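You operate a simulated robot arm through the tools that you are given. There is no shell and no other tool. Be economical: measure what you need, move in short steps, check, and stop when the job is done.

You are at the controls of a simulated robot arm. One attempt, no reset.

Task
Put the 27 greasy socket from the layout table top on top of the black stop there and the 26 greasy socket on the grey buckle there. Press the tray check button three times. Any order will do.

Only the result counts: the job must be done as asked and must still hold three seconds after the hand-in. Knocking over, shifting, dropping, spilling or breaking anything else fails it.

Robot
A 5-joint arm with a fingered hand, fixed in place. Base frame: the origin is at the foot of the arm, x ahead of it, y to its left, z up; the work surface is at about z = 800. Readings come in mm, degrees, newtons and seconds.
With the tool pointing down near the work surface it reaches from about 240 to 560 mm from the base axis. Its first joint turns from -115.0 to 115.0 degrees. The tool tilts only in the upright plane through the base axis and itself; it spins freely about its own axis. Payload 2.9 kg.
The tool frame sits at the grasp point between the pads (the TCP): z along the fingers, y along the line on which they close. The tips reach 22 mm beyond it. The gripper opens to 124 mm. The gripper's body begins 60 mm behind the TCP. The gripper is a hand of 3 fingers: y runs from the thumb to the fingers, the wrist lies at [0, 0, -218] in the tool frame.
Orientation is told as [roll, pitch, yaw] about the base's x, y, z axes, in that order, counted from this pose: with the fingers straight down and closing along the base's y, the tool's x points along the base's -x, its y along +y and its z along -z.

Tools
- The arm moves only by the tool arm_command. Its argument "increments" is a list of rows, each a list of 6 numbers: the shift along the tool's x, y, z in mm, then the turn, a rotation vector about the tool's x, y, z in degrees. In form: [[x, y, z, rx, ry, rz], ...]. A call has 1 to 8 rows; each row is the pose to reach, as a shift and turn from the pose commanded when the call began, along the tool's axes at that moment. Each row takes 0.2 s and may step no farther than 50 mm and 8.6 degrees from the row before; otherwise, the whole call is refused. Where a pose cannot be reached the arm comes as near as it can. A force on the tool above 40 N (or 10 N above the force at the start of the call, whichever is more), or a blocked arm, ends the call early, and 0.2 s more pass. In this call time passes only in rows, and 0.2 s behind the last. It gives the time, the measured TCP pose, the force on the tool (base axes), the opening and the grip force at its end, in the units of the frame above (readings bear some noise), with the torque about the TCP (base axes, N m) and any sound that the robot's microphone picked up.
- Cameras (640 x 400 px; columns grow to the right, rows downward): "scene" is fixed at [51.7, -501.6, 1550.5]; the picture's right is [0.55, -0.83, 0.00], its down [-0.61, -0.40, -0.68] and it looks along [0.57, 0.37, -0.73] (base axes); focal length 310 px, centre (320, 200). "wrist" rides on the gripper at [64, -37, -75] in the tool frame; the picture's right is [0.50, 0.87, 0.00], its down [-0.62, 0.36, -0.70] and it looks along [-0.61, 0.35, 0.71] (tool axes); focal length 230 px, centre (320, 200).
- camera(camera): a new picture of that camera. No time passes.
- raise_lower(by): slides the trunk up (or, below 0, down) by that many mm; the arm rides with it, the base frame stays. It gives what a move gives, with no picture.
- curl_fingers(finger1, finger2, thumb_bend): sets how far each is bent, from 0 (flat) to 100 (curled in); at 30 the hand is open as for a grip, at 70 the pads meet at the TCP. One left out holds its place. A second passes; each finger stops where it meets its share of the squeeze, and holds until it gets a number again. It is the only way to open and close the hand. It gives what a move gives, with no picture; readings hold the bend of each and the force on the fingers (four entries, about 0 where the hand has none), thumb and palm.
- locate(camera, pixels): for up to 12 pixels [column, row] of the newest picture of that camera ("zoom" is the newest enlarged one), the place [x, y, z] in the base frame of the surface seen there, good to about 2 mm, but the place of the scene camera against the robot may be out by one fixed shift of up to 12 mm in any direction. No time passes.
- enlarge(camera, box): a new picture of the part [left, top, right, bottom] of that camera's present view, enlarged. No time passes.
- sign_off(): hands the job in; it is judged then, once.

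Go step by step. Measure first, check grasps and placings, and put right what went wrong. The budget is 80 turns and 38 pictures, counting those below and the enlarged ones. Unless the task says otherwise, let go and move clear before handing in.

The tools are called after "Call:" by a JSON object that holds its "fn" and its "kwargs". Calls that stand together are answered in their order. arm_command: Moves the arm, as the interface text tells. Its arguments: {"type":"object","properties":{"increments":{"type":"array","items":{"type":"array","items":{"type":"number"}}}},"required":["increments"]} The other tools are called the same way: raise_lower (by) slides the trunk up or down; curl_fingers (finger1, finger2, thumb_bend) moves the fingers one by one; camera (camera) takes a picture; locate (camera, pixels) gives the place of the surface under pixels of a picture; enlarge (camera, box) takes an enlarged picture of a part of a camera's view; sign_off () hands the job in.

At the start:

```text
clock: 0.0
position: [384.2, -163.2, 1156.8]
orientation: [0.0, -0.1, -0.1]
wrist_force: [-0.2, -0.3, 0.1]
torque: [-0.01, 0.01, 0.03]
opening: 123.9
grip_force: 0.0
shape: jaw
bend: [30.0, 30.0, 30.0]
finger forces: [0.0, 0.0, 0.0, 0.1, 0.1, 0.0]
trunk travel left (down, up): [-750.0, 240.0]
```

scene: 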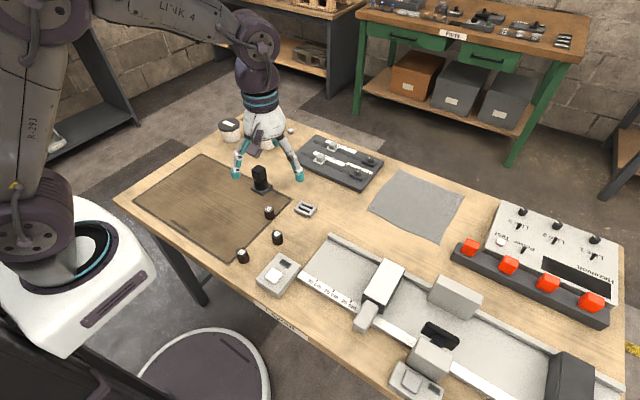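
wrist: 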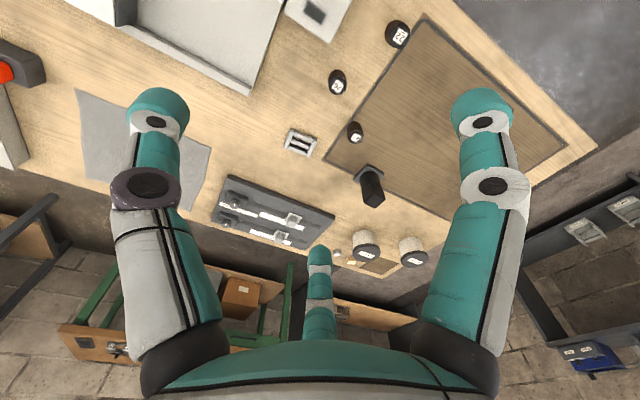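

The scene shows three small black sockets near (269,212), (277,238) and (243,256), a black block at (261,180), a grey buckle at (305,209), and red buttons on the right. I'll enlarge to read the labels.

Call:
{"fn": "enlarge", "kwargs": {"camera": "scene", "box": [220, 155, 340, 300]}}

Call:
{"fn": "enlarge", "kwargs": {"camera": "scene", "box": [440, 190, 630, 335]}}

Call:
{"fn": "enlarge", "kwargs": {"camera": "wrist", "box": [270, 0, 430, 220]}}

```text
2.76 times, centred on (280, 228) of scene
```

zoom: 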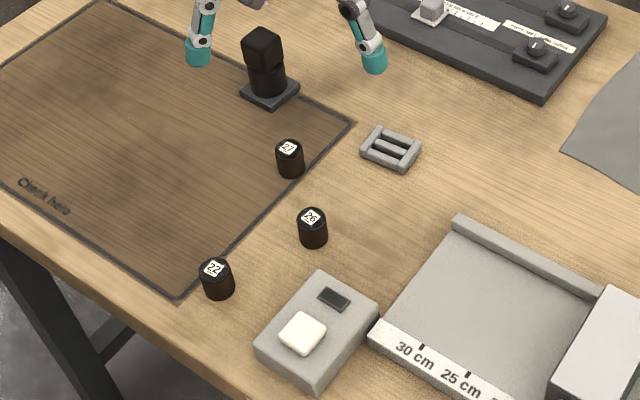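

```text
2.76 times, centred on (535, 262) of scene
```

zoom: 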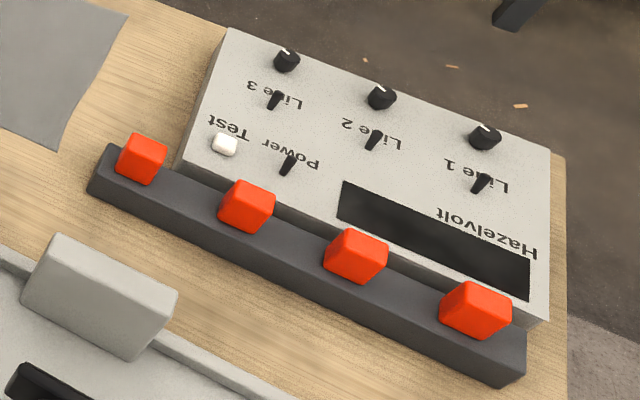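

```text
1.82 times, centred on (350, 110) of wrist
```

zoom: 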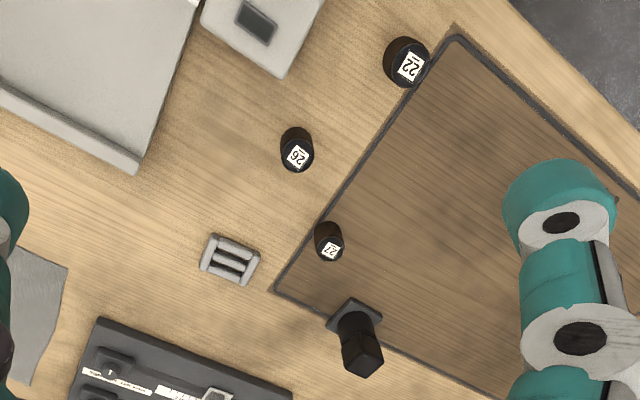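

Sockets 27, 26 and 22 are identified. Next I need to find which button is the tray check: candidates are the box at (277,275) and the one at (415,382).

Call:
{"fn": "enlarge", "kwargs": {"camera": "scene", "box": [250, 250, 310, 345]}}

Call:
{"fn": "enlarge", "kwargs": {"camera": "scene", "box": [340, 300, 480, 400]}}

Call:
{"fn": "enlarge", "kwargs": {"camera": "scene", "box": [240, 165, 320, 225]}}

```text
4.21 times, centred on (280, 298) of scene
```

zoom: 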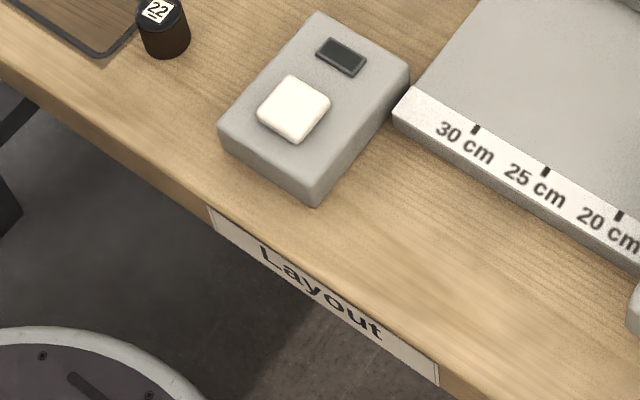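

```text
4.00 times, centred on (410, 350) of scene
```

zoom: 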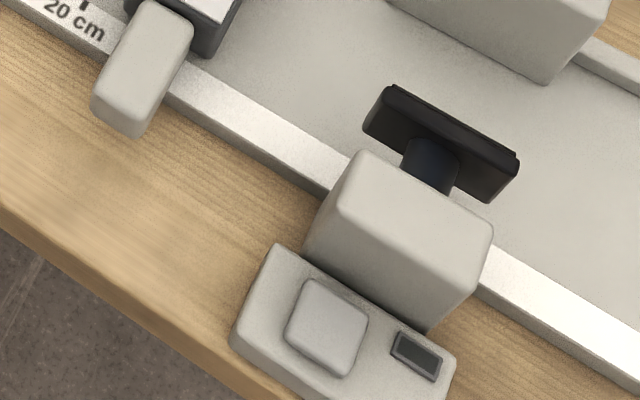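

```text
6.67 times, centred on (280, 195) of scene
```

zoom: 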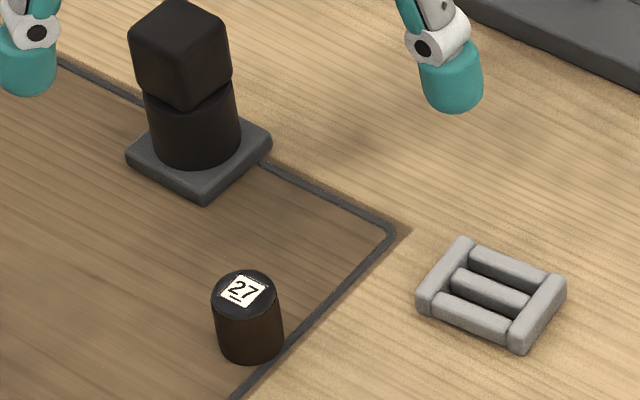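

The white-button box next to the "Check here" tray is the tray check button; the black post on a foot is the stop, and the buckle has three bars. I'll measure places with the wrist camera, which carries no shift, and compare with the scene camera.

Call:
{"fn": "locate", "kwargs": {"camera": "wrist", "pixels": [[338, 86], [337, 74], [357, 137], [355, 127], [400, 36], [374, 200], [372, 188], [366, 176], [300, 142], [292, 132], [310, 153], [315, 12]]}}

Call:
{"fn": "locate", "kwargs": {"camera": "scene", "pixels": [[278, 233], [268, 209], [242, 251], [261, 171], [275, 274], [268, 286], [284, 263], [296, 209], [315, 210], [305, 209], [260, 192], [277, 276]]}}

```text
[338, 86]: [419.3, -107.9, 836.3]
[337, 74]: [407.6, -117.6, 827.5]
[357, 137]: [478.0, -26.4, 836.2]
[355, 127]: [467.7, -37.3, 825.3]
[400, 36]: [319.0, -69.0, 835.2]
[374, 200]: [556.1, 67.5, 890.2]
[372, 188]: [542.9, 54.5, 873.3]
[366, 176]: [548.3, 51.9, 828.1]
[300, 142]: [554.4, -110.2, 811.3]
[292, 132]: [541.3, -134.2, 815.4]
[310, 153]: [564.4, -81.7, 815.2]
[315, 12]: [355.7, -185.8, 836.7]
```

```text
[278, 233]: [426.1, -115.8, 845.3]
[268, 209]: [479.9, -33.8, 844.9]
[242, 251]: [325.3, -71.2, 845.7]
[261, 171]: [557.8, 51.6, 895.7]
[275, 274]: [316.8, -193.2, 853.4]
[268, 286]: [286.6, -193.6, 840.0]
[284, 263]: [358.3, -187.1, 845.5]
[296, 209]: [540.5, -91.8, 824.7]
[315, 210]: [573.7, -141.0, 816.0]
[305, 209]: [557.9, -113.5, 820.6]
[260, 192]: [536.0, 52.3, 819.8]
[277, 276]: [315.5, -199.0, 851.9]
```

The wrist-camera readings put socket 26 near (421,-108), 27 near (478,-28), the stop near (553,57) and the buckle near (553,-109); the scene camera reads about (+4,-5,+9) off. I'll close the hand and go above the white button for a closer look.

Call:
{"fn": "curl_fingers", "kwargs": {"finger1": 70, "finger2": 70, "thumb_bend": 70}}

Call:
{"fn": "arm_command", "kwargs": {"increments": [[15, -5, 45, 0, 0, 0], [30, -10, 90, 0, 0, 0], [45, -15, 135, 0, 0, 0], [60, -20, 180, 0, 0, 0], [73, -25, 207, 0, 0, 0]]}}

Call:
{"fn": "camera", "kwargs": {"camera": "wrist"}}

```text
clock: 1.0
position: [385.6, -163.3, 1155.5]
orientation: [0.0, -0.1, 0.0]
wrist_force: [0.2, 0.5, -0.3]
torque: [-0.02, -0.01, -0.01]
opening: 0.0
grip_force: 0.1
shape: fingers
bend: [69.0, 69.0, 70.0]
finger forces: [0.1, 0.1, 0.1, 0.0, 0.1, 0.0]
trunk travel left (down, up): [-750.0, 240.0]
```

```text
clock: 2.2
position: [312.4, -189.3, 948.8]
orientation: [0.0, 0.0, 0.1]
wrist_force: [-0.8, -0.1, 0.3]
torque: [0.02, -0.01, -0.01]
opening: 0.0
grip_force: 0.1
shape: fingers
bend: [69.0, 69.0, 70.0]
finger forces: [0.1, 0.0, 0.0, 0.0, 0.0, 0.0]
trunk travel left (down, up): [-750.0, 240.0]
```

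```text
29 pictures are left
```

wrist: 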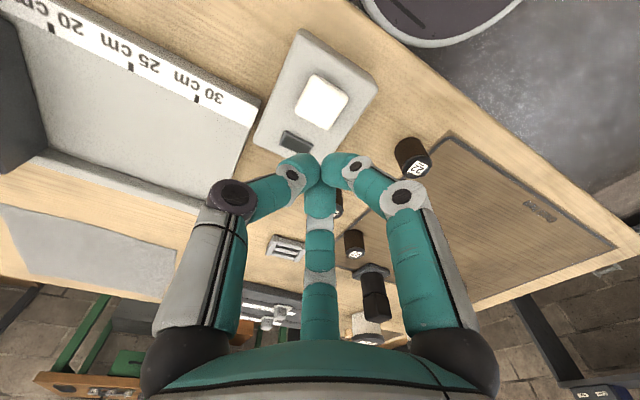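

The closed tips show at (320,170), matching 22 mm beyond the TCP, and the white button is clear at (321,102). Locating the button and nearby items now.

Call:
{"fn": "locate", "kwargs": {"camera": "wrist", "pixels": [[321, 102], [318, 76], [347, 93], [294, 110], [328, 129], [296, 140], [270, 120], [418, 168], [411, 145], [356, 253], [352, 238], [286, 248]]}}

```text
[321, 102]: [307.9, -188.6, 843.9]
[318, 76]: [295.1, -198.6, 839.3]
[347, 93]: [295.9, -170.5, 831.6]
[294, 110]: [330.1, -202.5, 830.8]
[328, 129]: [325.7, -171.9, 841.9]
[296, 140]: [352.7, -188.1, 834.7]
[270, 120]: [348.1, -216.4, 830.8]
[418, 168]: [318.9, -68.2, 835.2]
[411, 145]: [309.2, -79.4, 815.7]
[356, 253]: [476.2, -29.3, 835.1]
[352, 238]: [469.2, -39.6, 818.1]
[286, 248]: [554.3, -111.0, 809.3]
```

The button top is at z≈844 with its centre near (310,-187), right under the tip. I'll descend to about 2 mm past contact and read force and sound.

Call:
{"fn": "arm_command", "kwargs": {"increments": [[2, 2, 40, 0, 0, 0], [2, 2, 70, 0, 0, 0], [2, 2, 78, 0, 0, 0], [2, 2, 82, 0, 0, 0], [2, 2, 85, 0, 0, 0]]}}

```text
clock: 3.4
position: [310.7, -186.3, 863.8]
orientation: [-0.1, 0.0, 0.0]
wrist_force: [0.0, 0.9, 1.9]
torque: [0.0, 0.03, -0.02]
opening: 0.1
grip_force: 1.1
shape: fingers
bend: [70.0, 70.0, 70.0]
finger forces: [1.3, 1.4, 0.1, 0.1, 0.1, 0.0]
trunk travel left (down, up): [-750.0, 240.0]
```

Light contact at 1.9 N with no click yet. I'll press a little deeper.

Call:
{"fn": "arm_command", "kwargs": {"increments": [[0, 0, 1.5, 0, 0, 0], [0, 0, 3, 0, 0, 0]]}}

```text
clock: 4.0
position: [309.7, -185.5, 860.8]
orientation: [-0.1, 0.0, 0.0]
wrist_force: [0.3, 0.7, 4.4]
torque: [-0.01, -0.01, 0.05]
opening: 0.0
grip_force: 2.5
shape: fingers
bend: [70.0, 70.0, 70.0]
finger forces: [1.8, 2.3, 0.0, 0.0, 1.4, 0.0]
trunk travel left (down, up): [-750.0, 240.0]
heard: click
```

A click was heard, so press one is done. I'll lift clear and press again to the same depth.

Call:
{"fn": "arm_command", "kwargs": {"increments": [[0, 0, -6, 0, 0, 0], [0, 0, -12, 0, 0, 0], [0, 0, -12, 0, 0, 0]]}}

Call:
{"fn": "arm_command", "kwargs": {"increments": [[0, 0, 6, 0, 0, 0], [0, 0, 10, 0, 0, 0], [0, 0, 12, 0, 0, 0], [0, 0, 12.3, 0, 0, 0]]}}

```text
clock: 4.8
position: [310.1, -185.8, 873.2]
orientation: [-0.1, 0.0, -0.1]
wrist_force: [-0.6, 0.4, -0.4]
torque: [-0.02, -0.01, 0.05]
opening: 0.2
grip_force: 0.0
shape: fingers
bend: [70.0, 70.0, 70.0]
finger forces: [0.1, 0.1, 0.0, 0.1, 0.1, 0.0]
trunk travel left (down, up): [-750.0, 240.0]
```

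```text
clock: 5.8
position: [311.0, -186.0, 861.4]
orientation: [0.0, 0.0, 0.0]
wrist_force: [0.0, -0.1, 3.6]
torque: [-0.01, -0.02, -0.02]
opening: 0.3
grip_force: 2.4
shape: fingers
bend: [70.0, 70.0, 70.0]
finger forces: [1.6, 2.2, 0.0, 0.0, 1.8, 0.0]
trunk travel left (down, up): [-750.0, 240.0]
heard: click
```

Second click heard. Same cycle for the third press, then lift high.

Call:
{"fn": "arm_command", "kwargs": {"increments": [[0, 0, -6, 0, 0, 0], [0, 0, -12.3, 0, 0, 0], [0, 0, -12.3, 0, 0, 0]]}}

Call:
{"fn": "arm_command", "kwargs": {"increments": [[0, 0, 6, 0, 0, 0], [0, 0, 10, 0, 0, 0], [0, 0, 12, 0, 0, 0], [0, 0, 12.3, 0, 0, 0]]}}

Call:
{"fn": "arm_command", "kwargs": {"increments": [[0, 0, -20, 0, 0, 0], [0, 0, -60, 0, 0, 0], [0, 0, -100, 0, 0, 0]]}}

```text
clock: 6.6
position: [312.0, -186.0, 873.3]
orientation: [-0.1, 0.1, 0.0]
wrist_force: [-0.7, -0.9, -0.4]
torque: [-0.01, 0.04, 0.0]
opening: 0.0
grip_force: 0.2
shape: fingers
bend: [70.0, 70.0, 70.0]
finger forces: [0.1, 0.1, 0.1, 0.1, 0.0, 0.0]
trunk travel left (down, up): [-750.0, 240.0]
```

```text
clock: 7.6
position: [309.8, -186.7, 861.3]
orientation: [0.0, 0.1, 0.0]
wrist_force: [1.5, 0.7, 3.8]
torque: [0.04, -0.01, -0.01]
opening: 0.0
grip_force: 2.4
shape: fingers
bend: [70.0, 70.0, 70.0]
finger forces: [1.6, 2.5, 0.0, 0.0, 1.2, 0.0]
trunk travel left (down, up): [-750.0, 240.0]
heard: click
```

```text
clock: 8.4
position: [310.8, -185.4, 961.1]
orientation: [0.0, -0.1, 0.0]
wrist_force: [-0.5, 0.1, 0.5]
torque: [0.02, 0.0, 0.02]
opening: 0.2
grip_force: 0.0
shape: fingers
bend: [70.0, 70.0, 70.0]
finger forces: [0.0, 0.0, 0.0, 0.0, 0.0, 0.1]
trunk travel left (down, up): [-750.0, 240.0]
```

Three clicks in all, so the button is done. Now I'll set the hand half open and go above socket 26.

Call:
{"fn": "curl_fingers", "kwargs": {"finger1": 50, "finger2": 50, "thumb_bend": 50}}

Call:
{"fn": "arm_command", "kwargs": {"increments": [[-36, 25, 0, 0, 0, 0], [-72, 50, 0, 0, 0, 0], [-110, 76, 0, 0, 0, 0]]}}

Call:
{"fn": "camera", "kwargs": {"camera": "wrist"}}

```text
clock: 9.4
position: [312.2, -184.9, 960.3]
orientation: [0.0, 0.0, -0.1]
wrist_force: [0.0, 0.0, 0.5]
torque: [0.03, -0.02, 0.04]
opening: 49.4
grip_force: 0.0
shape: fingers
bend: [50.0, 50.0, 50.0]
finger forces: [0.0, 0.1, 0.0, 0.0, 0.0, 0.0]
trunk travel left (down, up): [-750.0, 240.0]
```

```text
clock: 10.2
position: [422.3, -110.0, 960.5]
orientation: [0.0, 0.2, 0.0]
wrist_force: [-0.2, 0.2, 0.4]
torque: [-0.02, 0.01, -0.02]
opening: 49.1
grip_force: 0.1
shape: fingers
bend: [50.0, 50.0, 50.0]
finger forces: [0.0, 0.0, 0.1, 0.0, 0.0, 0.0]
trunk travel left (down, up): [-750.0, 240.0]
```

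```text
28 pictures are left
```

wrist: 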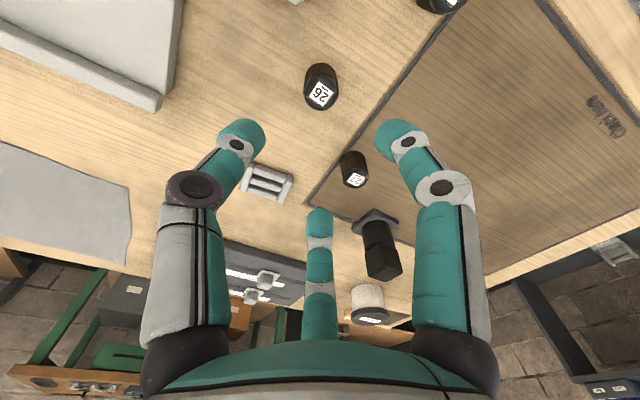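

The hand shows three digits around the centre (240,130), (395,130), (320,215), with socket 26 at (321,95) between them. I'll refine the position of its top.

Call:
{"fn": "locate", "kwargs": {"camera": "wrist", "pixels": [[305, 95], [321, 97], [336, 91], [319, 82], [322, 108], [321, 65], [353, 178], [366, 174], [342, 180]]}}

Call:
{"fn": "enlarge", "kwargs": {"camera": "wrist", "box": [240, 40, 400, 140]}}

```text
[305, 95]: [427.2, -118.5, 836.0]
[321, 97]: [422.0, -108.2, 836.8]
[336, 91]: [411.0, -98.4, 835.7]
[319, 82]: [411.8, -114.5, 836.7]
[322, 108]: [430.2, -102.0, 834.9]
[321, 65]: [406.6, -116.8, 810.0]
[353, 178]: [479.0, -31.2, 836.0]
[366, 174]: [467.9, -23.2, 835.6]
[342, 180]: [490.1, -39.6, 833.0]
```

```text
4.00 times, centred on (320, 90) of wrist
```

zoom: 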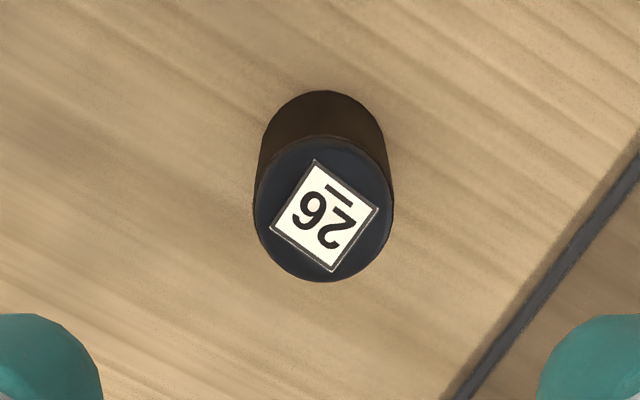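

Socket 26's top centre is about (419,-109,836), roughly 29 mm across. Before descending I'll check how low the half-open fingertips hang.

Call:
{"fn": "locate", "kwargs": {"camera": "wrist", "pixels": [[243, 122], [258, 127], [262, 140], [395, 122], [380, 128], [378, 143], [320, 210], [310, 214], [330, 214]]}}

```text
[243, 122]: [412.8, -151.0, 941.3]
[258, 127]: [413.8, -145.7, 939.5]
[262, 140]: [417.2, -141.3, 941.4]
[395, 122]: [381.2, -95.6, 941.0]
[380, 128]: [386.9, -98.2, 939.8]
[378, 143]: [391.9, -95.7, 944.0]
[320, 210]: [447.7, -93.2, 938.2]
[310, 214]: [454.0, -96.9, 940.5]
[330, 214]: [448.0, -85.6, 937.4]
```

Tips hang about 24 mm below the TCP with a ring of about 30 mm inner radius, so the socket fits. Descending to TCP z≈830.

Call:
{"fn": "arm_command", "kwargs": {"increments": [[2.5, 1, 45, 0, 0, 0], [2.5, 1, 85, 0, 0, 0], [2.5, 1, 110, 0, 0, 0], [2.5, 1, 122, 0, 0, 0], [2.5, 1, 130.5, 0, 0, 0]]}}

Call:
{"fn": "camera", "kwargs": {"camera": "wrist"}}

```text
clock: 11.4
position: [418.2, -109.2, 830.2]
orientation: [-0.1, 0.0, 0.0]
wrist_force: [-0.7, -0.7, 0.1]
torque: [-0.01, -0.03, -0.01]
opening: 49.5
grip_force: 0.0
shape: fingers
bend: [50.0, 50.0, 50.0]
finger forces: [0.0, 0.0, 0.2, 0.1, 0.0, 0.0]
trunk travel left (down, up): [-750.0, 240.0]
```

```text
26 pictures are left
```

wrist: 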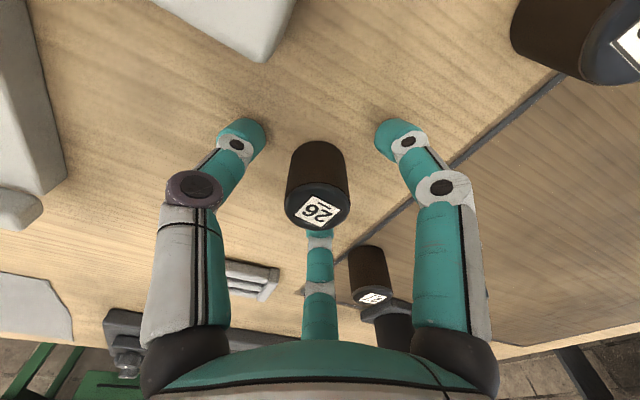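

The socket is centred between the digits at (318,200). Closing the hand.

Call:
{"fn": "curl_fingers", "kwargs": {"finger1": 70, "finger2": 70, "thumb_bend": 70}}

Call:
{"fn": "camera", "kwargs": {"camera": "wrist"}}

```text
clock: 12.4
position: [418.3, -110.1, 829.2]
orientation: [-0.1, 0.0, -0.1]
wrist_force: [-0.8, -0.2, 0.1]
torque: [0.02, -0.02, 0.0]
opening: 16.3
grip_force: 9.3
shape: fingers
bend: [62.0, 61.0, 64.0]
finger forces: [5.1, 6.0, 0.0, 0.1, 7.7, 0.1]
trunk travel left (down, up): [-750.0, 240.0]
```

```text
25 pictures are left
```

wrist: 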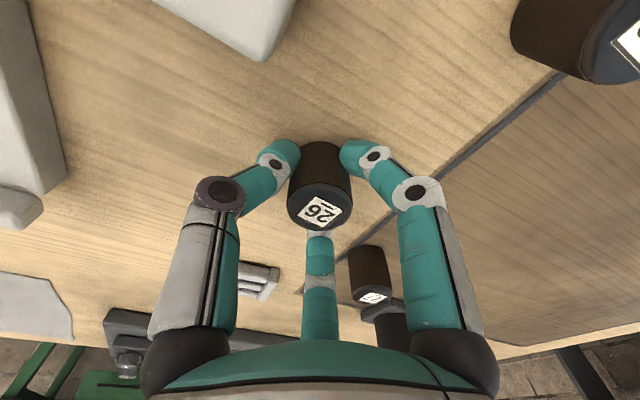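

The hand holds 26 with about 9 N. As it is greasy I'll try a firmer squeeze before a small test lift.

Call:
{"fn": "curl_fingers", "kwargs": {"finger1": 90, "finger2": 90, "thumb_bend": 90}}

Call:
{"fn": "arm_command", "kwargs": {"increments": [[0, 0, -5, 0, 0, 0], [0, 0, -15, 0, 0, 0], [0, 0, -15, 0, 0, 0]]}}

Call:
{"fn": "camera", "kwargs": {"camera": "wrist"}}

```text
clock: 13.4
position: [419.0, -110.3, 829.9]
orientation: [0.0, -0.1, 0.0]
wrist_force: [-0.6, -0.3, 0.3]
torque: [0.0, 0.0, -0.05]
opening: 9.9
grip_force: 0.0
shape: fingers
bend: [85.0, 72.0, 91.0]
finger forces: [0.0, 0.0, 0.0, 0.0, 0.1, 0.1]
trunk travel left (down, up): [-750.0, 240.0]
```

```text
clock: 14.2
position: [418.2, -109.0, 844.6]
orientation: [0.0, 0.1, 0.0]
wrist_force: [0.1, -0.1, 0.3]
torque: [-0.04, -0.03, 0.0]
opening: 10.1
grip_force: 0.1
shape: fingers
bend: [85.0, 72.0, 91.0]
finger forces: [0.0, 0.1, 0.1, 0.0, 0.0, 0.0]
trunk travel left (down, up): [-750.0, 240.0]
```

```text
24 pictures are left
```

wrist: 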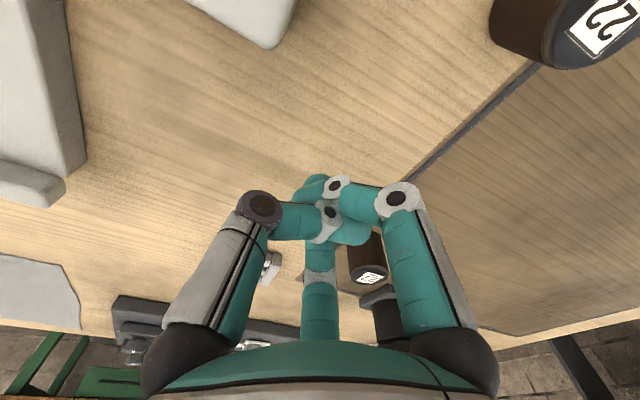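

Over-squeezing squirted the socket out: it is no longer in the hand (grip 0, (320,200) shows only fingers). I'll look with the scene camera.

Call:
{"fn": "camera", "kwargs": {"camera": "scene"}}

```text
23 pictures are left
```

scene: 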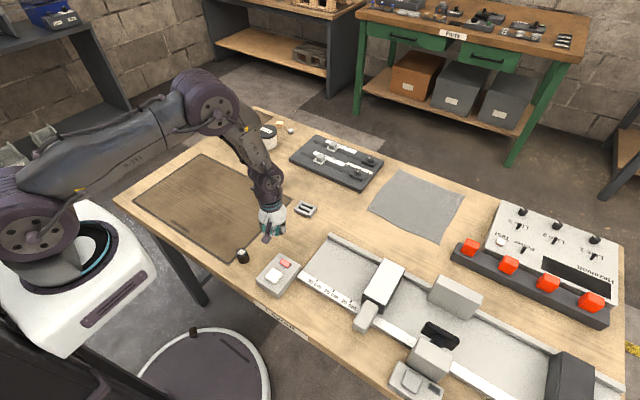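

The hand hides the area; the button display is now lit red, and there's a small dark thing at (193,331) to check. I'll raise the hand and look closer.

Call:
{"fn": "arm_command", "kwargs": {"increments": [[0, 0, -40, 0, 0, 0], [0, 0, -80, 0, 0, 0], [0, 0, -120, 0, 0, 0], [0, 0, -160, 0, 0, 0]]}}

Call:
{"fn": "enlarge", "kwargs": {"camera": "scene", "box": [160, 160, 320, 360]}}

Call:
{"fn": "enlarge", "kwargs": {"camera": "scene", "box": [170, 310, 220, 350]}}

Call:
{"fn": "camera", "kwargs": {"camera": "wrist"}}

```text
clock: 15.2
position: [418.2, -109.4, 1004.2]
orientation: [0.0, 0.0, 0.0]
wrist_force: [-0.6, 0.1, 0.6]
torque: [-0.01, 0.0, -0.02]
opening: 10.1
grip_force: 0.0
shape: fingers
bend: [85.0, 72.0, 91.0]
finger forces: [0.0, 0.0, 0.0, 0.1, 0.0, 0.0]
trunk travel left (down, up): [-750.0, 240.0]
```

```text
2.00 times, centred on (240, 260) of scene
```

zoom: 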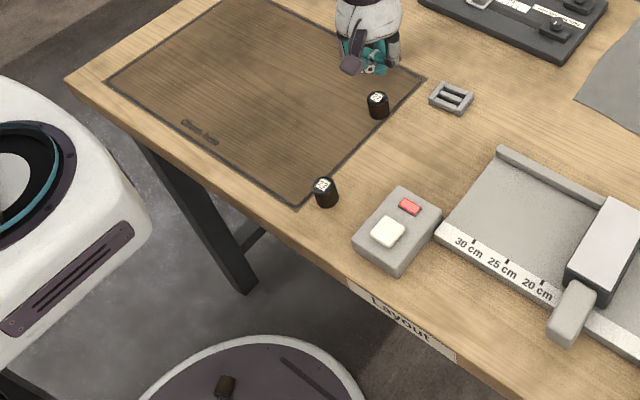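

```text
10.00 times, centred on (195, 330) of scene
```

zoom: 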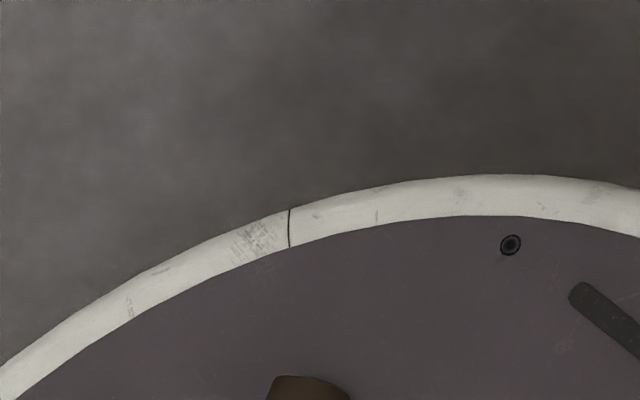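

```text
20 pictures are left
```

wrist: 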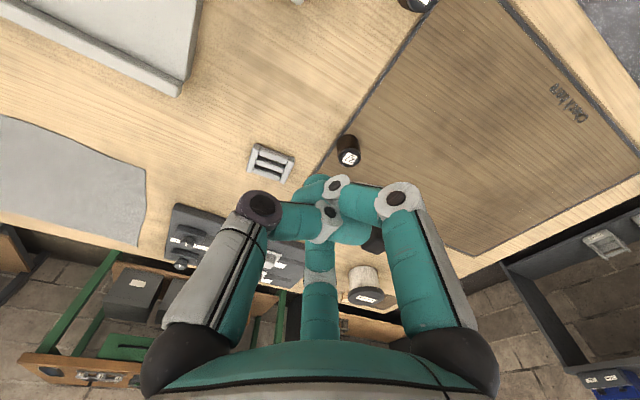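

The socket shot off the table and is now rolling on the dark disc below, at about (192,353). The trunk can go down 750 mm, so it may be recoverable; I'll locate it.

Call:
{"fn": "camera", "kwargs": {"camera": "scene"}}

Call:
{"fn": "locate", "kwargs": {"camera": "scene", "pixels": [[192, 353], [191, 349], [205, 345], [230, 390], [150, 390], [265, 380], [230, 330], [110, 305], [20, 340], [60, 300], [120, 250], [200, 275]]}}

```text
19 pictures are left
```

scene: 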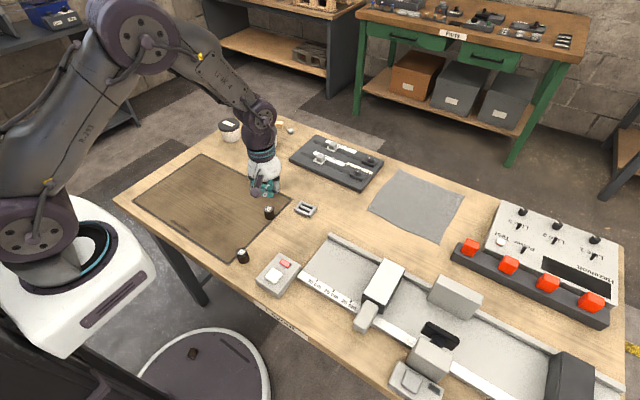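

```text
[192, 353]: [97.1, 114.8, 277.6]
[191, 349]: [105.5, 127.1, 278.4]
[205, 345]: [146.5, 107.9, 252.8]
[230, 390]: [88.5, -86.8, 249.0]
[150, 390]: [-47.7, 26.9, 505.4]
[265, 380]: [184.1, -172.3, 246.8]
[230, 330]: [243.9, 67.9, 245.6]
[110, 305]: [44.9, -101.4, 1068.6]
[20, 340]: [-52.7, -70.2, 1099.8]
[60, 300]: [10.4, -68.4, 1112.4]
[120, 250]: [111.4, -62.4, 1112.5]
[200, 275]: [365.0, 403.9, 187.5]
```

The socket is resting on the robot's own base disc at about (95,118,270), well below the table. I'll reopen the fingers (time passes) and zoom to see if it lies still.

Call:
{"fn": "curl_fingers", "kwargs": {"finger1": 50, "finger2": 50, "thumb_bend": 50}}

Call:
{"fn": "enlarge", "kwargs": {"camera": "scene", "box": [130, 310, 290, 400]}}

Call:
{"fn": "locate", "kwargs": {"camera": "scene", "pixels": [[115, 200], [255, 108], [235, 278], [190, 300], [205, 300], [160, 180], [300, 337], [258, 112], [8, 390], [30, 375], [90, 355], [150, 360]]}}

```text
clock: 16.2
position: [418.7, -109.3, 1005.3]
orientation: [0.0, 0.0, 0.0]
wrist_force: [0.3, -1.1, 0.3]
torque: [-0.01, 0.01, -0.02]
opening: 49.3
grip_force: 0.1
shape: fingers
bend: [50.0, 50.0, 50.0]
finger forces: [0.0, 0.0, 0.0, 0.0, 0.1, 0.0]
trunk travel left (down, up): [-750.0, 240.0]
```

```text
4.00 times, centred on (210, 355) of scene
```

zoom: 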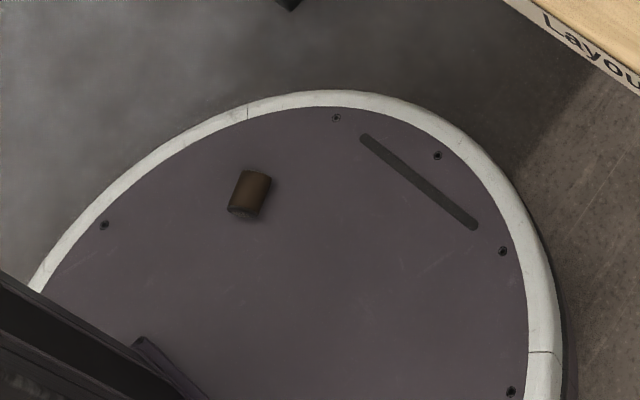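

```text
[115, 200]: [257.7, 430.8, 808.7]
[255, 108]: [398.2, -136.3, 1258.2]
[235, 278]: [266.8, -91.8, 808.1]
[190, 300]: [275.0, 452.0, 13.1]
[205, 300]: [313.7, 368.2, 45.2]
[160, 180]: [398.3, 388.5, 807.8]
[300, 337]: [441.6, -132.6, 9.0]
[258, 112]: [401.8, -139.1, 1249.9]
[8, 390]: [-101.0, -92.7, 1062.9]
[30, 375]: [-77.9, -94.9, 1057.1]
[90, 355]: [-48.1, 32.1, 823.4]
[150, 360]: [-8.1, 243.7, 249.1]
```

26 lies still on the disc at about (93,120). That will take a careful retrieval; first I'll do socket 27 with a gentle grip to learn what holds. Moving above 27.

Call:
{"fn": "arm_command", "kwargs": {"increments": [[-20, 26, 18, 0, 0, 0], [-40, 52, 36, 0, 0, 0], [-59.5, 79, 54, 0, 0, 0]]}}

Call:
{"fn": "enlarge", "kwargs": {"camera": "wrist", "box": [240, 40, 400, 140]}}

Call:
{"fn": "locate", "kwargs": {"camera": "scene", "pixels": [[155, 270], [145, 255], [60, 355], [130, 300], [150, 285], [100, 200], [20, 215], [5, 330], [60, 340], [85, 325], [70, 375], [100, 395]]}}

```text
clock: 17.0
position: [478.2, -30.3, 951.2]
orientation: [0.0, 0.0, 0.0]
wrist_force: [0.8, 0.8, 0.2]
torque: [-0.04, 0.01, 0.0]
opening: 49.5
grip_force: 0.0
shape: fingers
bend: [50.0, 50.0, 50.0]
finger forces: [0.0, 0.0, 0.0, 0.0, 0.1, 0.1]
trunk travel left (down, up): [-750.0, 240.0]
```

```text
4.00 times, centred on (320, 90) of wrist
```

zoom: 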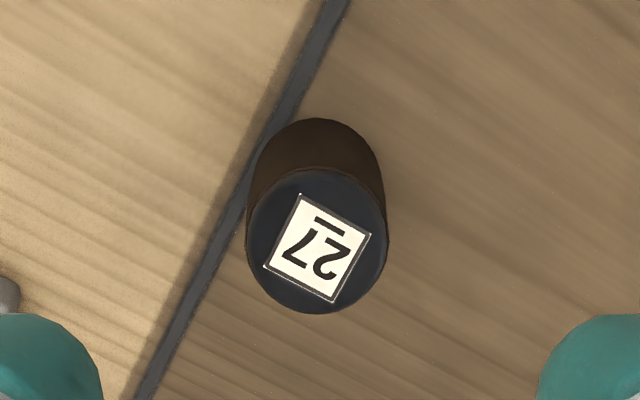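

```text
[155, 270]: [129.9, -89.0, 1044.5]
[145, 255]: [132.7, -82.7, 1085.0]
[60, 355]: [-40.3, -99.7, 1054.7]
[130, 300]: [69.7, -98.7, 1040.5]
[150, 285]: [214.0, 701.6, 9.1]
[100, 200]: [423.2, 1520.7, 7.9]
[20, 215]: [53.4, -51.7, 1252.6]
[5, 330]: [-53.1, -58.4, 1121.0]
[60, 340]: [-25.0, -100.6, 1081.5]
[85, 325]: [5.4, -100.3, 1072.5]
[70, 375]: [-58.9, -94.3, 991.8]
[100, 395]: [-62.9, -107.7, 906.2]
```

27 is centred at zoom (317,241). Locating its top rim.

Call:
{"fn": "locate", "kwargs": {"camera": "zoom", "pixels": [[317, 241], [255, 245], [380, 238], [316, 178], [320, 305]]}}

```text
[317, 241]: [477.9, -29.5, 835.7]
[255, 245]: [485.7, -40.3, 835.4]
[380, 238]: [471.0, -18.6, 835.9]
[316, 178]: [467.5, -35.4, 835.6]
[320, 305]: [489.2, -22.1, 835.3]
```

Centre is (478,-29), right below. Descending to z≈828 and closing gently with command 70.

Call:
{"fn": "arm_command", "kwargs": {"increments": [[0, 0.8, 45, 0, 0, 0], [0, 0.8, 85, 0, 0, 0], [0, 0.8, 112, 0, 0, 0], [0, 0.8, 122.5, 0, 0, 0]]}}

Call:
{"fn": "curl_fingers", "kwargs": {"finger1": 66, "finger2": 66, "thumb_bend": 66}}

```text
clock: 18.0
position: [476.6, -27.6, 828.5]
orientation: [0.0, 0.0, 0.0]
wrist_force: [0.3, 0.3, 0.3]
torque: [-0.04, -0.02, 0.0]
opening: 49.2
grip_force: 0.0
shape: fingers
bend: [50.0, 50.0, 50.0]
finger forces: [0.0, 0.1, 0.1, 0.1, 0.1, 0.0]
trunk travel left (down, up): [-750.0, 240.0]
```

```text
clock: 19.0
position: [477.5, -29.1, 829.7]
orientation: [0.1, -0.1, 0.0]
wrist_force: [0.8, 0.4, -0.3]
torque: [0.02, 0.0, 0.02]
opening: 16.7
grip_force: 5.1
shape: fingers
bend: [63.0, 60.0, 63.0]
finger forces: [2.0, 3.8, 0.2, 0.0, 4.3, 0.0]
trunk travel left (down, up): [-750.0, 240.0]
```

It holds with 5 N. I'll go to 70 (about 9 N, which was stable before) and make a small test lift.

Call:
{"fn": "curl_fingers", "kwargs": {"finger1": 70, "finger2": 70, "thumb_bend": 70}}

Call:
{"fn": "arm_command", "kwargs": {"increments": [[0, 0, -2, 0, 0, 0], [0, 0, -5, 0, 0, 0], [0, 0, -8, 0, 0, 0], [0, 0, -8, 0, 0, 0]]}}

Call:
{"fn": "camera", "kwargs": {"camera": "wrist"}}

```text
clock: 20.0
position: [476.7, -30.0, 830.2]
orientation: [0.1, -0.1, 0.0]
wrist_force: [-0.3, 0.0, -0.3]
torque: [-0.01, -0.02, 0.04]
opening: 15.2
grip_force: 9.3
shape: fingers
bend: [63.0, 60.0, 64.0]
finger forces: [4.7, 6.6, 0.0, 0.0, 8.1, 0.1]
trunk travel left (down, up): [-750.0, 240.0]
```

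```text
clock: 21.0
position: [478.3, -29.3, 837.8]
orientation: [-0.1, 0.1, 0.0]
wrist_force: [0.4, 0.0, -1.2]
torque: [0.01, -0.04, 0.04]
opening: 15.4
grip_force: 10.1
shape: fingers
bend: [63.0, 60.0, 64.0]
finger forces: [4.7, 6.5, 0.0, 0.1, 8.1, 0.1]
trunk travel left (down, up): [-750.0, 240.0]
```

```text
16 pictures are left
```

wrist: 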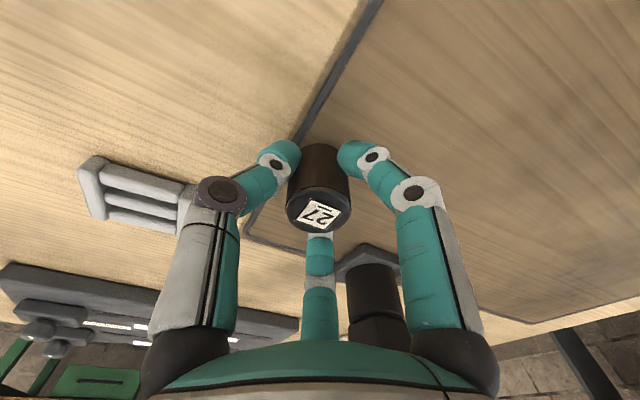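

Socket 27 is lifted firmly (weight about 1 N, tag at (318,212)). Raising and moving toward the stop for a look.

Call:
{"fn": "arm_command", "kwargs": {"increments": [[0, 0, -20, 0, 0, 0], [0, 0, -45, 0, 0, 0], [0, 0, -70, 0, 0, 0], [0, 0, -95, 0, 0, 0], [0, 0, -120, 0, 0, 0], [-10, 15, -135, 0, 0, 0], [-20, 30, -140, 0, 0, 0], [-30, 40, -140, 0, 0, 0]]}}

Call:
{"fn": "camera", "kwargs": {"camera": "wrist"}}

```text
clock: 22.8
position: [507.5, 11.3, 977.2]
orientation: [0.0, 0.1, 0.0]
wrist_force: [-0.8, 0.5, -1.2]
torque: [0.0, 0.0, -0.01]
opening: 14.9
grip_force: 9.7
shape: fingers
bend: [63.0, 60.0, 64.0]
finger forces: [4.7, 6.6, 0.0, 0.0, 7.8, 0.0]
trunk travel left (down, up): [-750.0, 240.0]
```

```text
15 pictures are left
```

wrist: 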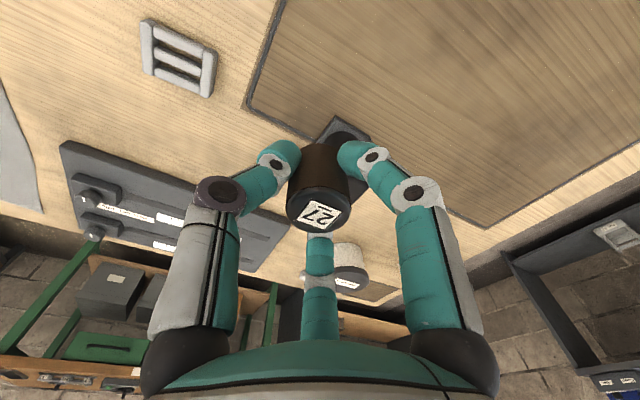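

The stop is hidden behind the socket here, but the buckle is clear at (178,57). I'll measure the buckle and move above the stop's expected place.

Call:
{"fn": "locate", "kwargs": {"camera": "wrist", "pixels": [[150, 22], [145, 68], [210, 93], [214, 50], [178, 57], [180, 40], [173, 75]]}}

Call:
{"fn": "arm_command", "kwargs": {"increments": [[-15, 15, 0, 0, 0, 0], [-31, 31, 0, 0, 0, 0], [-46.5, 45.7, 0, 0, 0, 0]]}}

Call:
{"fn": "camera", "kwargs": {"camera": "wrist"}}

```text
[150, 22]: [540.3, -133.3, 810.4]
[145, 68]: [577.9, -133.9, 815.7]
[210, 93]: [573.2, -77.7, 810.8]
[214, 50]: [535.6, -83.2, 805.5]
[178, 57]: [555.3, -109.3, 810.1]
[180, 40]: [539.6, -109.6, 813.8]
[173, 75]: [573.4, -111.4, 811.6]
```

```text
clock: 23.6
position: [554.1, 56.2, 976.3]
orientation: [0.0, 0.0, 0.1]
wrist_force: [-0.9, 0.1, -0.9]
torque: [0.01, -0.03, 0.04]
opening: 15.2
grip_force: 9.2
shape: fingers
bend: [63.0, 60.0, 64.0]
finger forces: [4.5, 6.6, 0.0, 0.0, 7.6, 0.0]
trunk travel left (down, up): [-750.0, 240.0]
```

```text
14 pictures are left
```

wrist: 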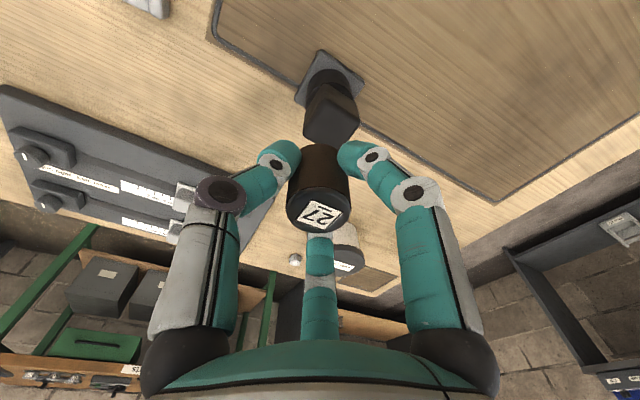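

The stop's top is now visible around (330,125). Locating its top corners.

Call:
{"fn": "locate", "kwargs": {"camera": "wrist", "pixels": [[331, 125], [327, 107], [308, 135], [355, 125], [333, 141], [318, 120], [345, 115], [325, 85], [306, 92], [358, 88], [321, 55]]}}

Call:
{"fn": "enlarge", "kwargs": {"camera": "wrist", "box": [272, 40, 400, 160]}}

```text
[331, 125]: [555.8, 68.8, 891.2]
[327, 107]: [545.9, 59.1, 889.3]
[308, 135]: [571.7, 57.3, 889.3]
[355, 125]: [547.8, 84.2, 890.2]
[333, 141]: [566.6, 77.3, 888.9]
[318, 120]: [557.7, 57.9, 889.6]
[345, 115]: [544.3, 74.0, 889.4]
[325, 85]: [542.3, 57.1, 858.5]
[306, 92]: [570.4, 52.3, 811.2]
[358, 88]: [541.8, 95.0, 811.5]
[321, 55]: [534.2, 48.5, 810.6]
```

```text
3.33 times, centred on (336, 100) of wrist
```

zoom: 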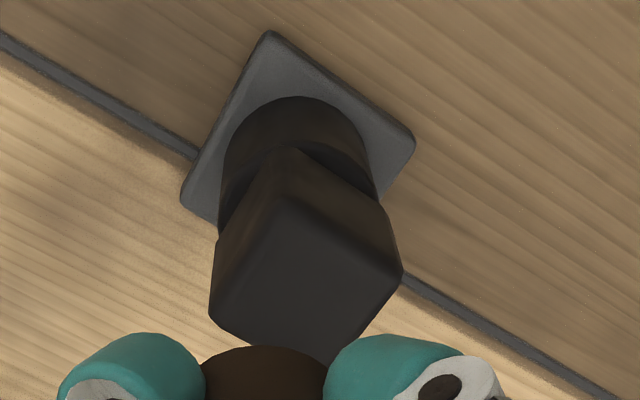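

The stop's top is about 29 mm square, centred near (558,70,890). Moving over it and down to about 10 mm above contact.

Call:
{"fn": "arm_command", "kwargs": {"increments": [[-2, 7, 0, 0, 0, 0], [-4, 13.8, 0, 0, 0, 0], [-4, 13.8, 20, 0, 0, 0], [-4, 13.8, 38, 0, 0, 0], [-4, 13.8, 46, 0, 0, 0], [-4, 13.8, 46, 0, 0, 0]]}}

Call:
{"fn": "enlarge", "kwargs": {"camera": "scene", "box": [230, 140, 290, 200]}}

```text
clock: 25.0
position: [557.3, 71.1, 930.9]
orientation: [-0.1, 0.0, 0.0]
wrist_force: [0.0, 0.3, -1.0]
torque: [-0.05, -0.01, -0.02]
opening: 15.3
grip_force: 9.0
shape: fingers
bend: [63.0, 60.0, 64.0]
finger forces: [4.6, 6.8, 0.0, 0.1, 7.5, 0.1]
trunk travel left (down, up): [-750.0, 240.0]
```

```text
6.67 times, centred on (260, 170) of scene
```

zoom: 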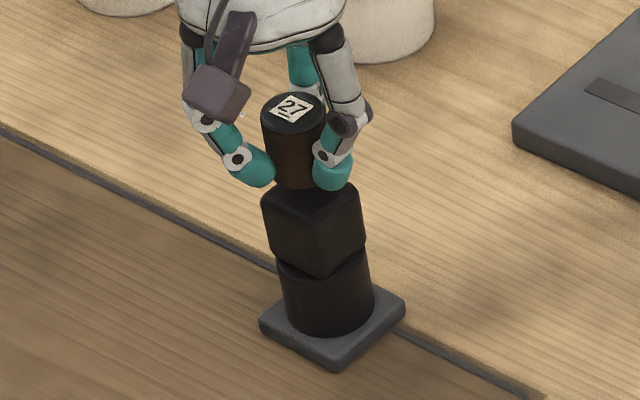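

Viewed from the side, socket 27 seems a few mm to the left of the stop's axis. I'll compare both in the same camera via locate.

Call:
{"fn": "locate", "kwargs": {"camera": "zoom", "pixels": [[293, 110], [265, 113], [322, 112], [293, 130], [293, 94], [268, 200], [320, 225], [361, 195], [318, 272], [330, 355], [265, 323], [402, 308]]}}

```text
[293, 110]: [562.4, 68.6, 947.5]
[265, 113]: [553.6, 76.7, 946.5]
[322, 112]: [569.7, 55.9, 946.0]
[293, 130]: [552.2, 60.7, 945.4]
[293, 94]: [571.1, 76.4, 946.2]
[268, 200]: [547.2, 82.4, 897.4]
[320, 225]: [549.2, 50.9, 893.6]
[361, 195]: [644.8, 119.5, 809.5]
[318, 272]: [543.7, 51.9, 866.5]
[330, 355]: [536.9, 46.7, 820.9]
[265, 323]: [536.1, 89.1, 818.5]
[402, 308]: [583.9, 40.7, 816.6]
```

In one camera frame the socket is at about (561.8,67.5) and the stop at about (560.3,66), so it's within 2 mm. I'll nudge by (-1,-1) and descend slowly to contact.

Call:
{"fn": "arm_command", "kwargs": {"increments": [[1, -1.2, 0, 0, 0, 0], [1, -1.2, 4, 0, 0, 0], [1, -1.2, 7, 0, 0, 0], [1, -1.2, 8.5, 0, 0, 0], [1, -1.2, 9.5, 0, 0, 0]]}}

```text
clock: 26.2
position: [557.3, 68.2, 921.3]
orientation: [-0.1, 0.0, 0.1]
wrist_force: [-0.2, 0.3, -1.2]
torque: [-0.01, 0.01, -0.02]
opening: 15.3
grip_force: 9.7
shape: fingers
bend: [63.0, 60.0, 64.0]
finger forces: [4.6, 6.6, 0.0, 0.1, 7.6, 0.0]
trunk travel left (down, up): [-750.0, 240.0]
```

Still hanging free (-1.2 N). Going down in 0.7 mm steps.

Call:
{"fn": "arm_command", "kwargs": {"increments": [[0, 0, 0.7, 0, 0, 0], [0, 0, 1.2, 0, 0, 0]]}}

Call:
{"fn": "arm_command", "kwargs": {"increments": [[0, 0, 0.4, 0, 0, 0], [0, 0, 0.7, 0, 0, 0]]}}

```text
clock: 26.8
position: [556.2, 70.6, 919.2]
orientation: [0.0, 0.0, -0.1]
wrist_force: [-0.1, 0.0, -1.7]
torque: [0.0, 0.04, -0.02]
opening: 15.0
grip_force: 9.7
shape: fingers
bend: [63.0, 60.0, 64.0]
finger forces: [4.5, 6.7, 0.0, 0.1, 7.5, 0.0]
trunk travel left (down, up): [-750.0, 240.0]
```

```text
clock: 27.4
position: [558.0, 69.5, 919.1]
orientation: [0.1, 0.1, 0.0]
wrist_force: [0.5, -1.0, -1.2]
torque: [0.01, -0.04, 0.02]
opening: 15.2
grip_force: 8.9
shape: fingers
bend: [63.0, 60.0, 64.0]
finger forces: [4.6, 6.7, 0.0, 0.0, 7.5, 0.1]
trunk travel left (down, up): [-750.0, 240.0]
```

Call:
{"fn": "arm_command", "kwargs": {"increments": [[0, 0, 0.6, 0, 0, 0], [0, 0, 1.0, 0, 0, 0]]}}

Call:
{"fn": "arm_command", "kwargs": {"increments": [[0, 0, 0.5, 0, 0, 0], [0, 0, 0.8, 0, 0, 0]]}}

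```text
clock: 28.0
position: [557.3, 68.9, 919.4]
orientation: [-0.1, 0.1, -0.1]
wrist_force: [-0.2, 0.3, 1.8]
torque: [0.03, -0.05, 0.01]
opening: 15.1
grip_force: 10.2
shape: fingers
bend: [63.0, 60.0, 64.0]
finger forces: [4.8, 6.9, 0.0, 0.1, 7.6, 0.0]
trunk travel left (down, up): [-750.0, 240.0]
```

```text
clock: 28.6
position: [556.1, 69.7, 918.2]
orientation: [0.0, -0.1, -0.1]
wrist_force: [0.6, 0.2, 4.2]
torque: [0.02, -0.06, -0.03]
opening: 14.7
grip_force: 10.2
shape: fingers
bend: [63.0, 60.0, 64.0]
finger forces: [4.8, 7.2, 0.1, 0.0, 8.1, 0.0]
trunk travel left (down, up): [-750.0, 240.0]
```

Contact is confirmed (+4 N). I'll ease up slightly and release in even small steps.

Call:
{"fn": "arm_command", "kwargs": {"increments": [[0, 0, -0.6, 0, 0, 0]]}}

Call:
{"fn": "curl_fingers", "kwargs": {"finger1": 61, "finger2": 58, "thumb_bend": 62}}

Call:
{"fn": "curl_fingers", "kwargs": {"finger1": 48, "finger2": 48, "thumb_bend": 48}}

Call:
{"fn": "enlarge", "kwargs": {"camera": "scene", "box": [230, 140, 290, 200]}}

```text
clock: 29.0
position: [556.3, 70.6, 918.9]
orientation: [-0.1, -0.1, 0.0]
wrist_force: [0.6, -0.9, 4.0]
torque: [0.02, -0.05, 0.0]
opening: 15.2
grip_force: 9.9
shape: fingers
bend: [63.0, 60.0, 64.0]
finger forces: [4.8, 7.2, 0.1, 0.0, 8.0, 0.1]
trunk travel left (down, up): [-750.0, 240.0]
```

```text
clock: 30.0
position: [556.7, 69.1, 919.6]
orientation: [0.0, 0.0, 0.0]
wrist_force: [-0.3, 0.3, 0.3]
torque: [0.0, 0.0, 0.0]
opening: 18.4
grip_force: 0.5
shape: fingers
bend: [61.0, 57.0, 62.0]
finger forces: [0.0, 0.1, 0.0, 0.1, 0.2, 0.1]
trunk travel left (down, up): [-750.0, 240.0]
```

```text
clock: 31.0
position: [556.6, 69.8, 918.3]
orientation: [0.0, 0.0, -0.1]
wrist_force: [-0.4, -0.7, -0.2]
torque: [0.0, -0.01, 0.01]
opening: 54.5
grip_force: 0.0
shape: fingers
bend: [48.0, 48.0, 48.0]
finger forces: [0.0, 0.0, 0.1, 0.0, 0.0, 0.0]
trunk travel left (down, up): [-750.0, 240.0]
```

```text
6.67 times, centred on (260, 170) of scene
```

zoom: 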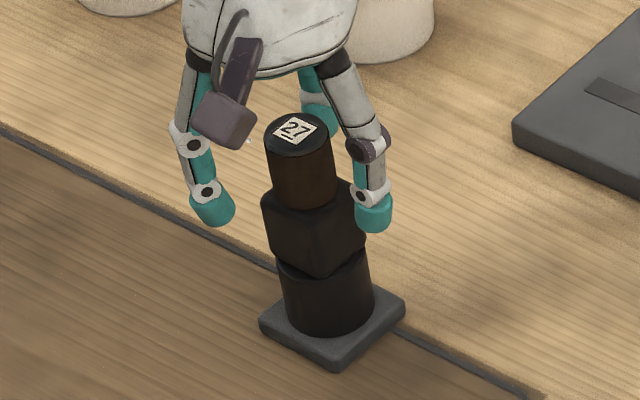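

Socket 27 stands upright on the stop and the hand is clear of it. I'll lift straight up, then swing round to the robot's left side (clear of the table) to lower the trunk and fetch 26.

Call:
{"fn": "arm_command", "kwargs": {"increments": [[0, 0, -20, 0, 0, 0], [0, 0, -60, 0, 0, 0], [0, 0, -105, 0, 0, 0], [0, 0, -150, 0, 0, 0], [0, 0, -190, 0, 0, 0]]}}

Call:
{"fn": "arm_command", "kwargs": {"increments": [[25, 38, 0, 0, 0, 0], [50, 76, 0, 0, 0, 0], [75, 114, 0, 0, 0, 0], [100, 152, 0, 0, 0, 0], [125, 190, 0, 0, 0, 0], [155, 228, 0, 0, 0, 0], [195, 255, 0, 0, 0, 0], [240, 272, 0, 0, 0, 0]]}}

Call:
{"fn": "arm_command", "kwargs": {"increments": [[45, 5, 0, 0, 0, 0], [90, 8, 0, 0, 0, 0], [135, 8, 0, 0, 0, 0], [180, 5, 0, 0, 0, 0], [225, 0, 0, 0, 0, 0], [270, 0, 0, 0, 0, 0], [317, 0, 0, 0, 0, 0]]}}

```text
clock: 32.2
position: [555.5, 69.7, 1108.4]
orientation: [0.0, 0.0, 0.0]
wrist_force: [-0.9, 0.1, -1.3]
torque: [0.03, 0.01, 0.01]
opening: 54.9
grip_force: 0.0
shape: fingers
bend: [48.0, 48.0, 48.0]
finger forces: [0.1, 0.0, 0.1, 0.0, 0.0, 0.0]
trunk travel left (down, up): [-750.0, 240.0]
```

```text
clock: 34.0
position: [313.5, 341.9, 1108.5]
orientation: [0.0, -0.1, 0.0]
wrist_force: [-0.4, 0.8, -0.2]
torque: [0.02, -0.04, 0.03]
opening: 54.6
grip_force: 0.1
shape: fingers
bend: [48.0, 48.0, 48.0]
finger forces: [0.1, 0.1, 0.0, 0.0, 0.1, 0.0]
trunk travel left (down, up): [-750.0, 240.0]
```

```text
clock: 35.6
position: [-2.3, 339.5, 1107.1]
orientation: [-0.1, -0.1, 0.0]
wrist_force: [-0.8, 0.1, 0.0]
torque: [-0.02, -0.01, -0.01]
opening: 54.7
grip_force: 0.0
shape: fingers
bend: [48.0, 48.0, 48.0]
finger forces: [0.1, 0.0, 0.0, 0.1, 0.0, 0.1]
trunk travel left (down, up): [-750.0, 240.0]
```

The hand is at (0,340), on the left side of the robot. One scene view to check clearance before lowering the trunk.

Call:
{"fn": "camera", "kwargs": {"camera": "scene"}}

```text
10 pictures are left
```

scene: 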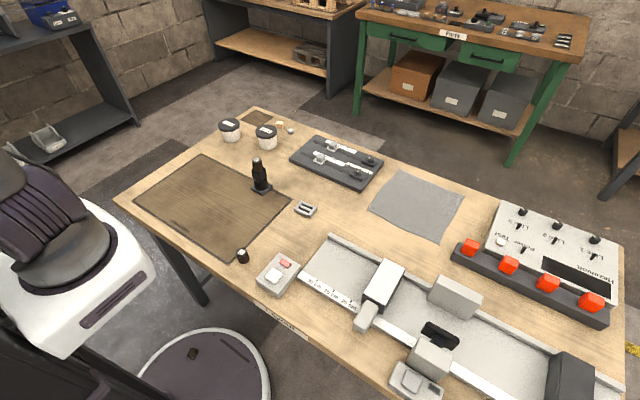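

27 stands on the stop, 26 lies at (192,353), and the path on the left is free. Lowering the trunk 380 mm.

Call:
{"fn": "raise_lower", "kwargs": {"by": -380}}

```text
clock: 39.3
position: [-0.5, 339.4, 726.9]
orientation: [0.0, 0.1, 0.0]
wrist_force: [0.1, 0.2, 0.2]
torque: [0.02, -0.01, 0.02]
opening: 54.7
grip_force: 0.1
shape: fingers
bend: [48.0, 48.0, 48.0]
finger forces: [0.1, 0.0, 0.1, 0.1, 0.1, 0.0]
trunk travel left (down, up): [-370.0, 620.0]
```

TCP is now at z 727. Descending along the left side to z≈380 and coming in to r≈280.

Call:
{"fn": "arm_command", "kwargs": {"increments": [[0, 0, 45, 0, 0, 0], [0, 0, 90, 0, 0, 0], [0, 0, 135, 0, 0, 0], [0, -5, 180, 0, 0, 0], [0, -15, 225, 0, 0, 0], [0, -30, 270, 0, 0, 0], [0, -45, 315, 0, 0, 0], [0, -60, 347, 0, 0, 0]]}}

```text
clock: 41.1
position: [0.8, 279.8, 380.5]
orientation: [0.0, 0.0, 0.1]
wrist_force: [-0.2, 0.0, 0.6]
torque: [-0.02, 0.01, -0.01]
opening: 54.7
grip_force: 0.1
shape: fingers
bend: [48.0, 48.0, 48.0]
finger forces: [0.0, 0.0, 0.0, 0.0, 0.1, 0.0]
trunk travel left (down, up): [-370.0, 620.0]
```

The low pose works. For elbow clearance to the table edge I'll raise the trunk 35 mm, then come down to (60,205,300) and look with the wrist camera.

Call:
{"fn": "raise_lower", "kwargs": {"by": 35}}

Call:
{"fn": "arm_command", "kwargs": {"increments": [[-15, -20, 30, 0, 0, 0], [-30, -40, 60, 0, 0, 0], [-45, -60, 90, 0, 0, 0], [-60, -75, 115, 0, 0, 0]]}}

Call:
{"fn": "camera", "kwargs": {"camera": "wrist"}}

```text
clock: 41.9
position: [0.3, 279.9, 415.8]
orientation: [0.0, 0.0, 0.0]
wrist_force: [0.6, 0.5, -0.4]
torque: [0.03, 0.03, 0.01]
opening: 55.0
grip_force: 0.1
shape: fingers
bend: [48.0, 48.0, 48.0]
finger forces: [0.0, 0.1, 0.0, 0.1, 0.0, 0.0]
trunk travel left (down, up): [-405.0, 585.0]
```

```text
clock: 42.9
position: [60.4, 204.6, 301.2]
orientation: [-0.1, 0.0, 0.0]
wrist_force: [0.0, 0.8, 0.4]
torque: [0.01, 0.05, 0.02]
opening: 54.8
grip_force: 0.0
shape: fingers
bend: [48.0, 48.0, 48.0]
finger forces: [0.1, 0.0, 0.0, 0.1, 0.1, 0.0]
trunk travel left (down, up): [-405.0, 585.0]
```

```text
9 pictures are left
```

wrist: 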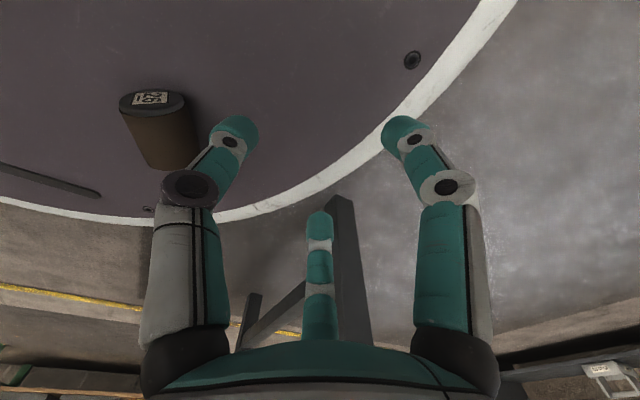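

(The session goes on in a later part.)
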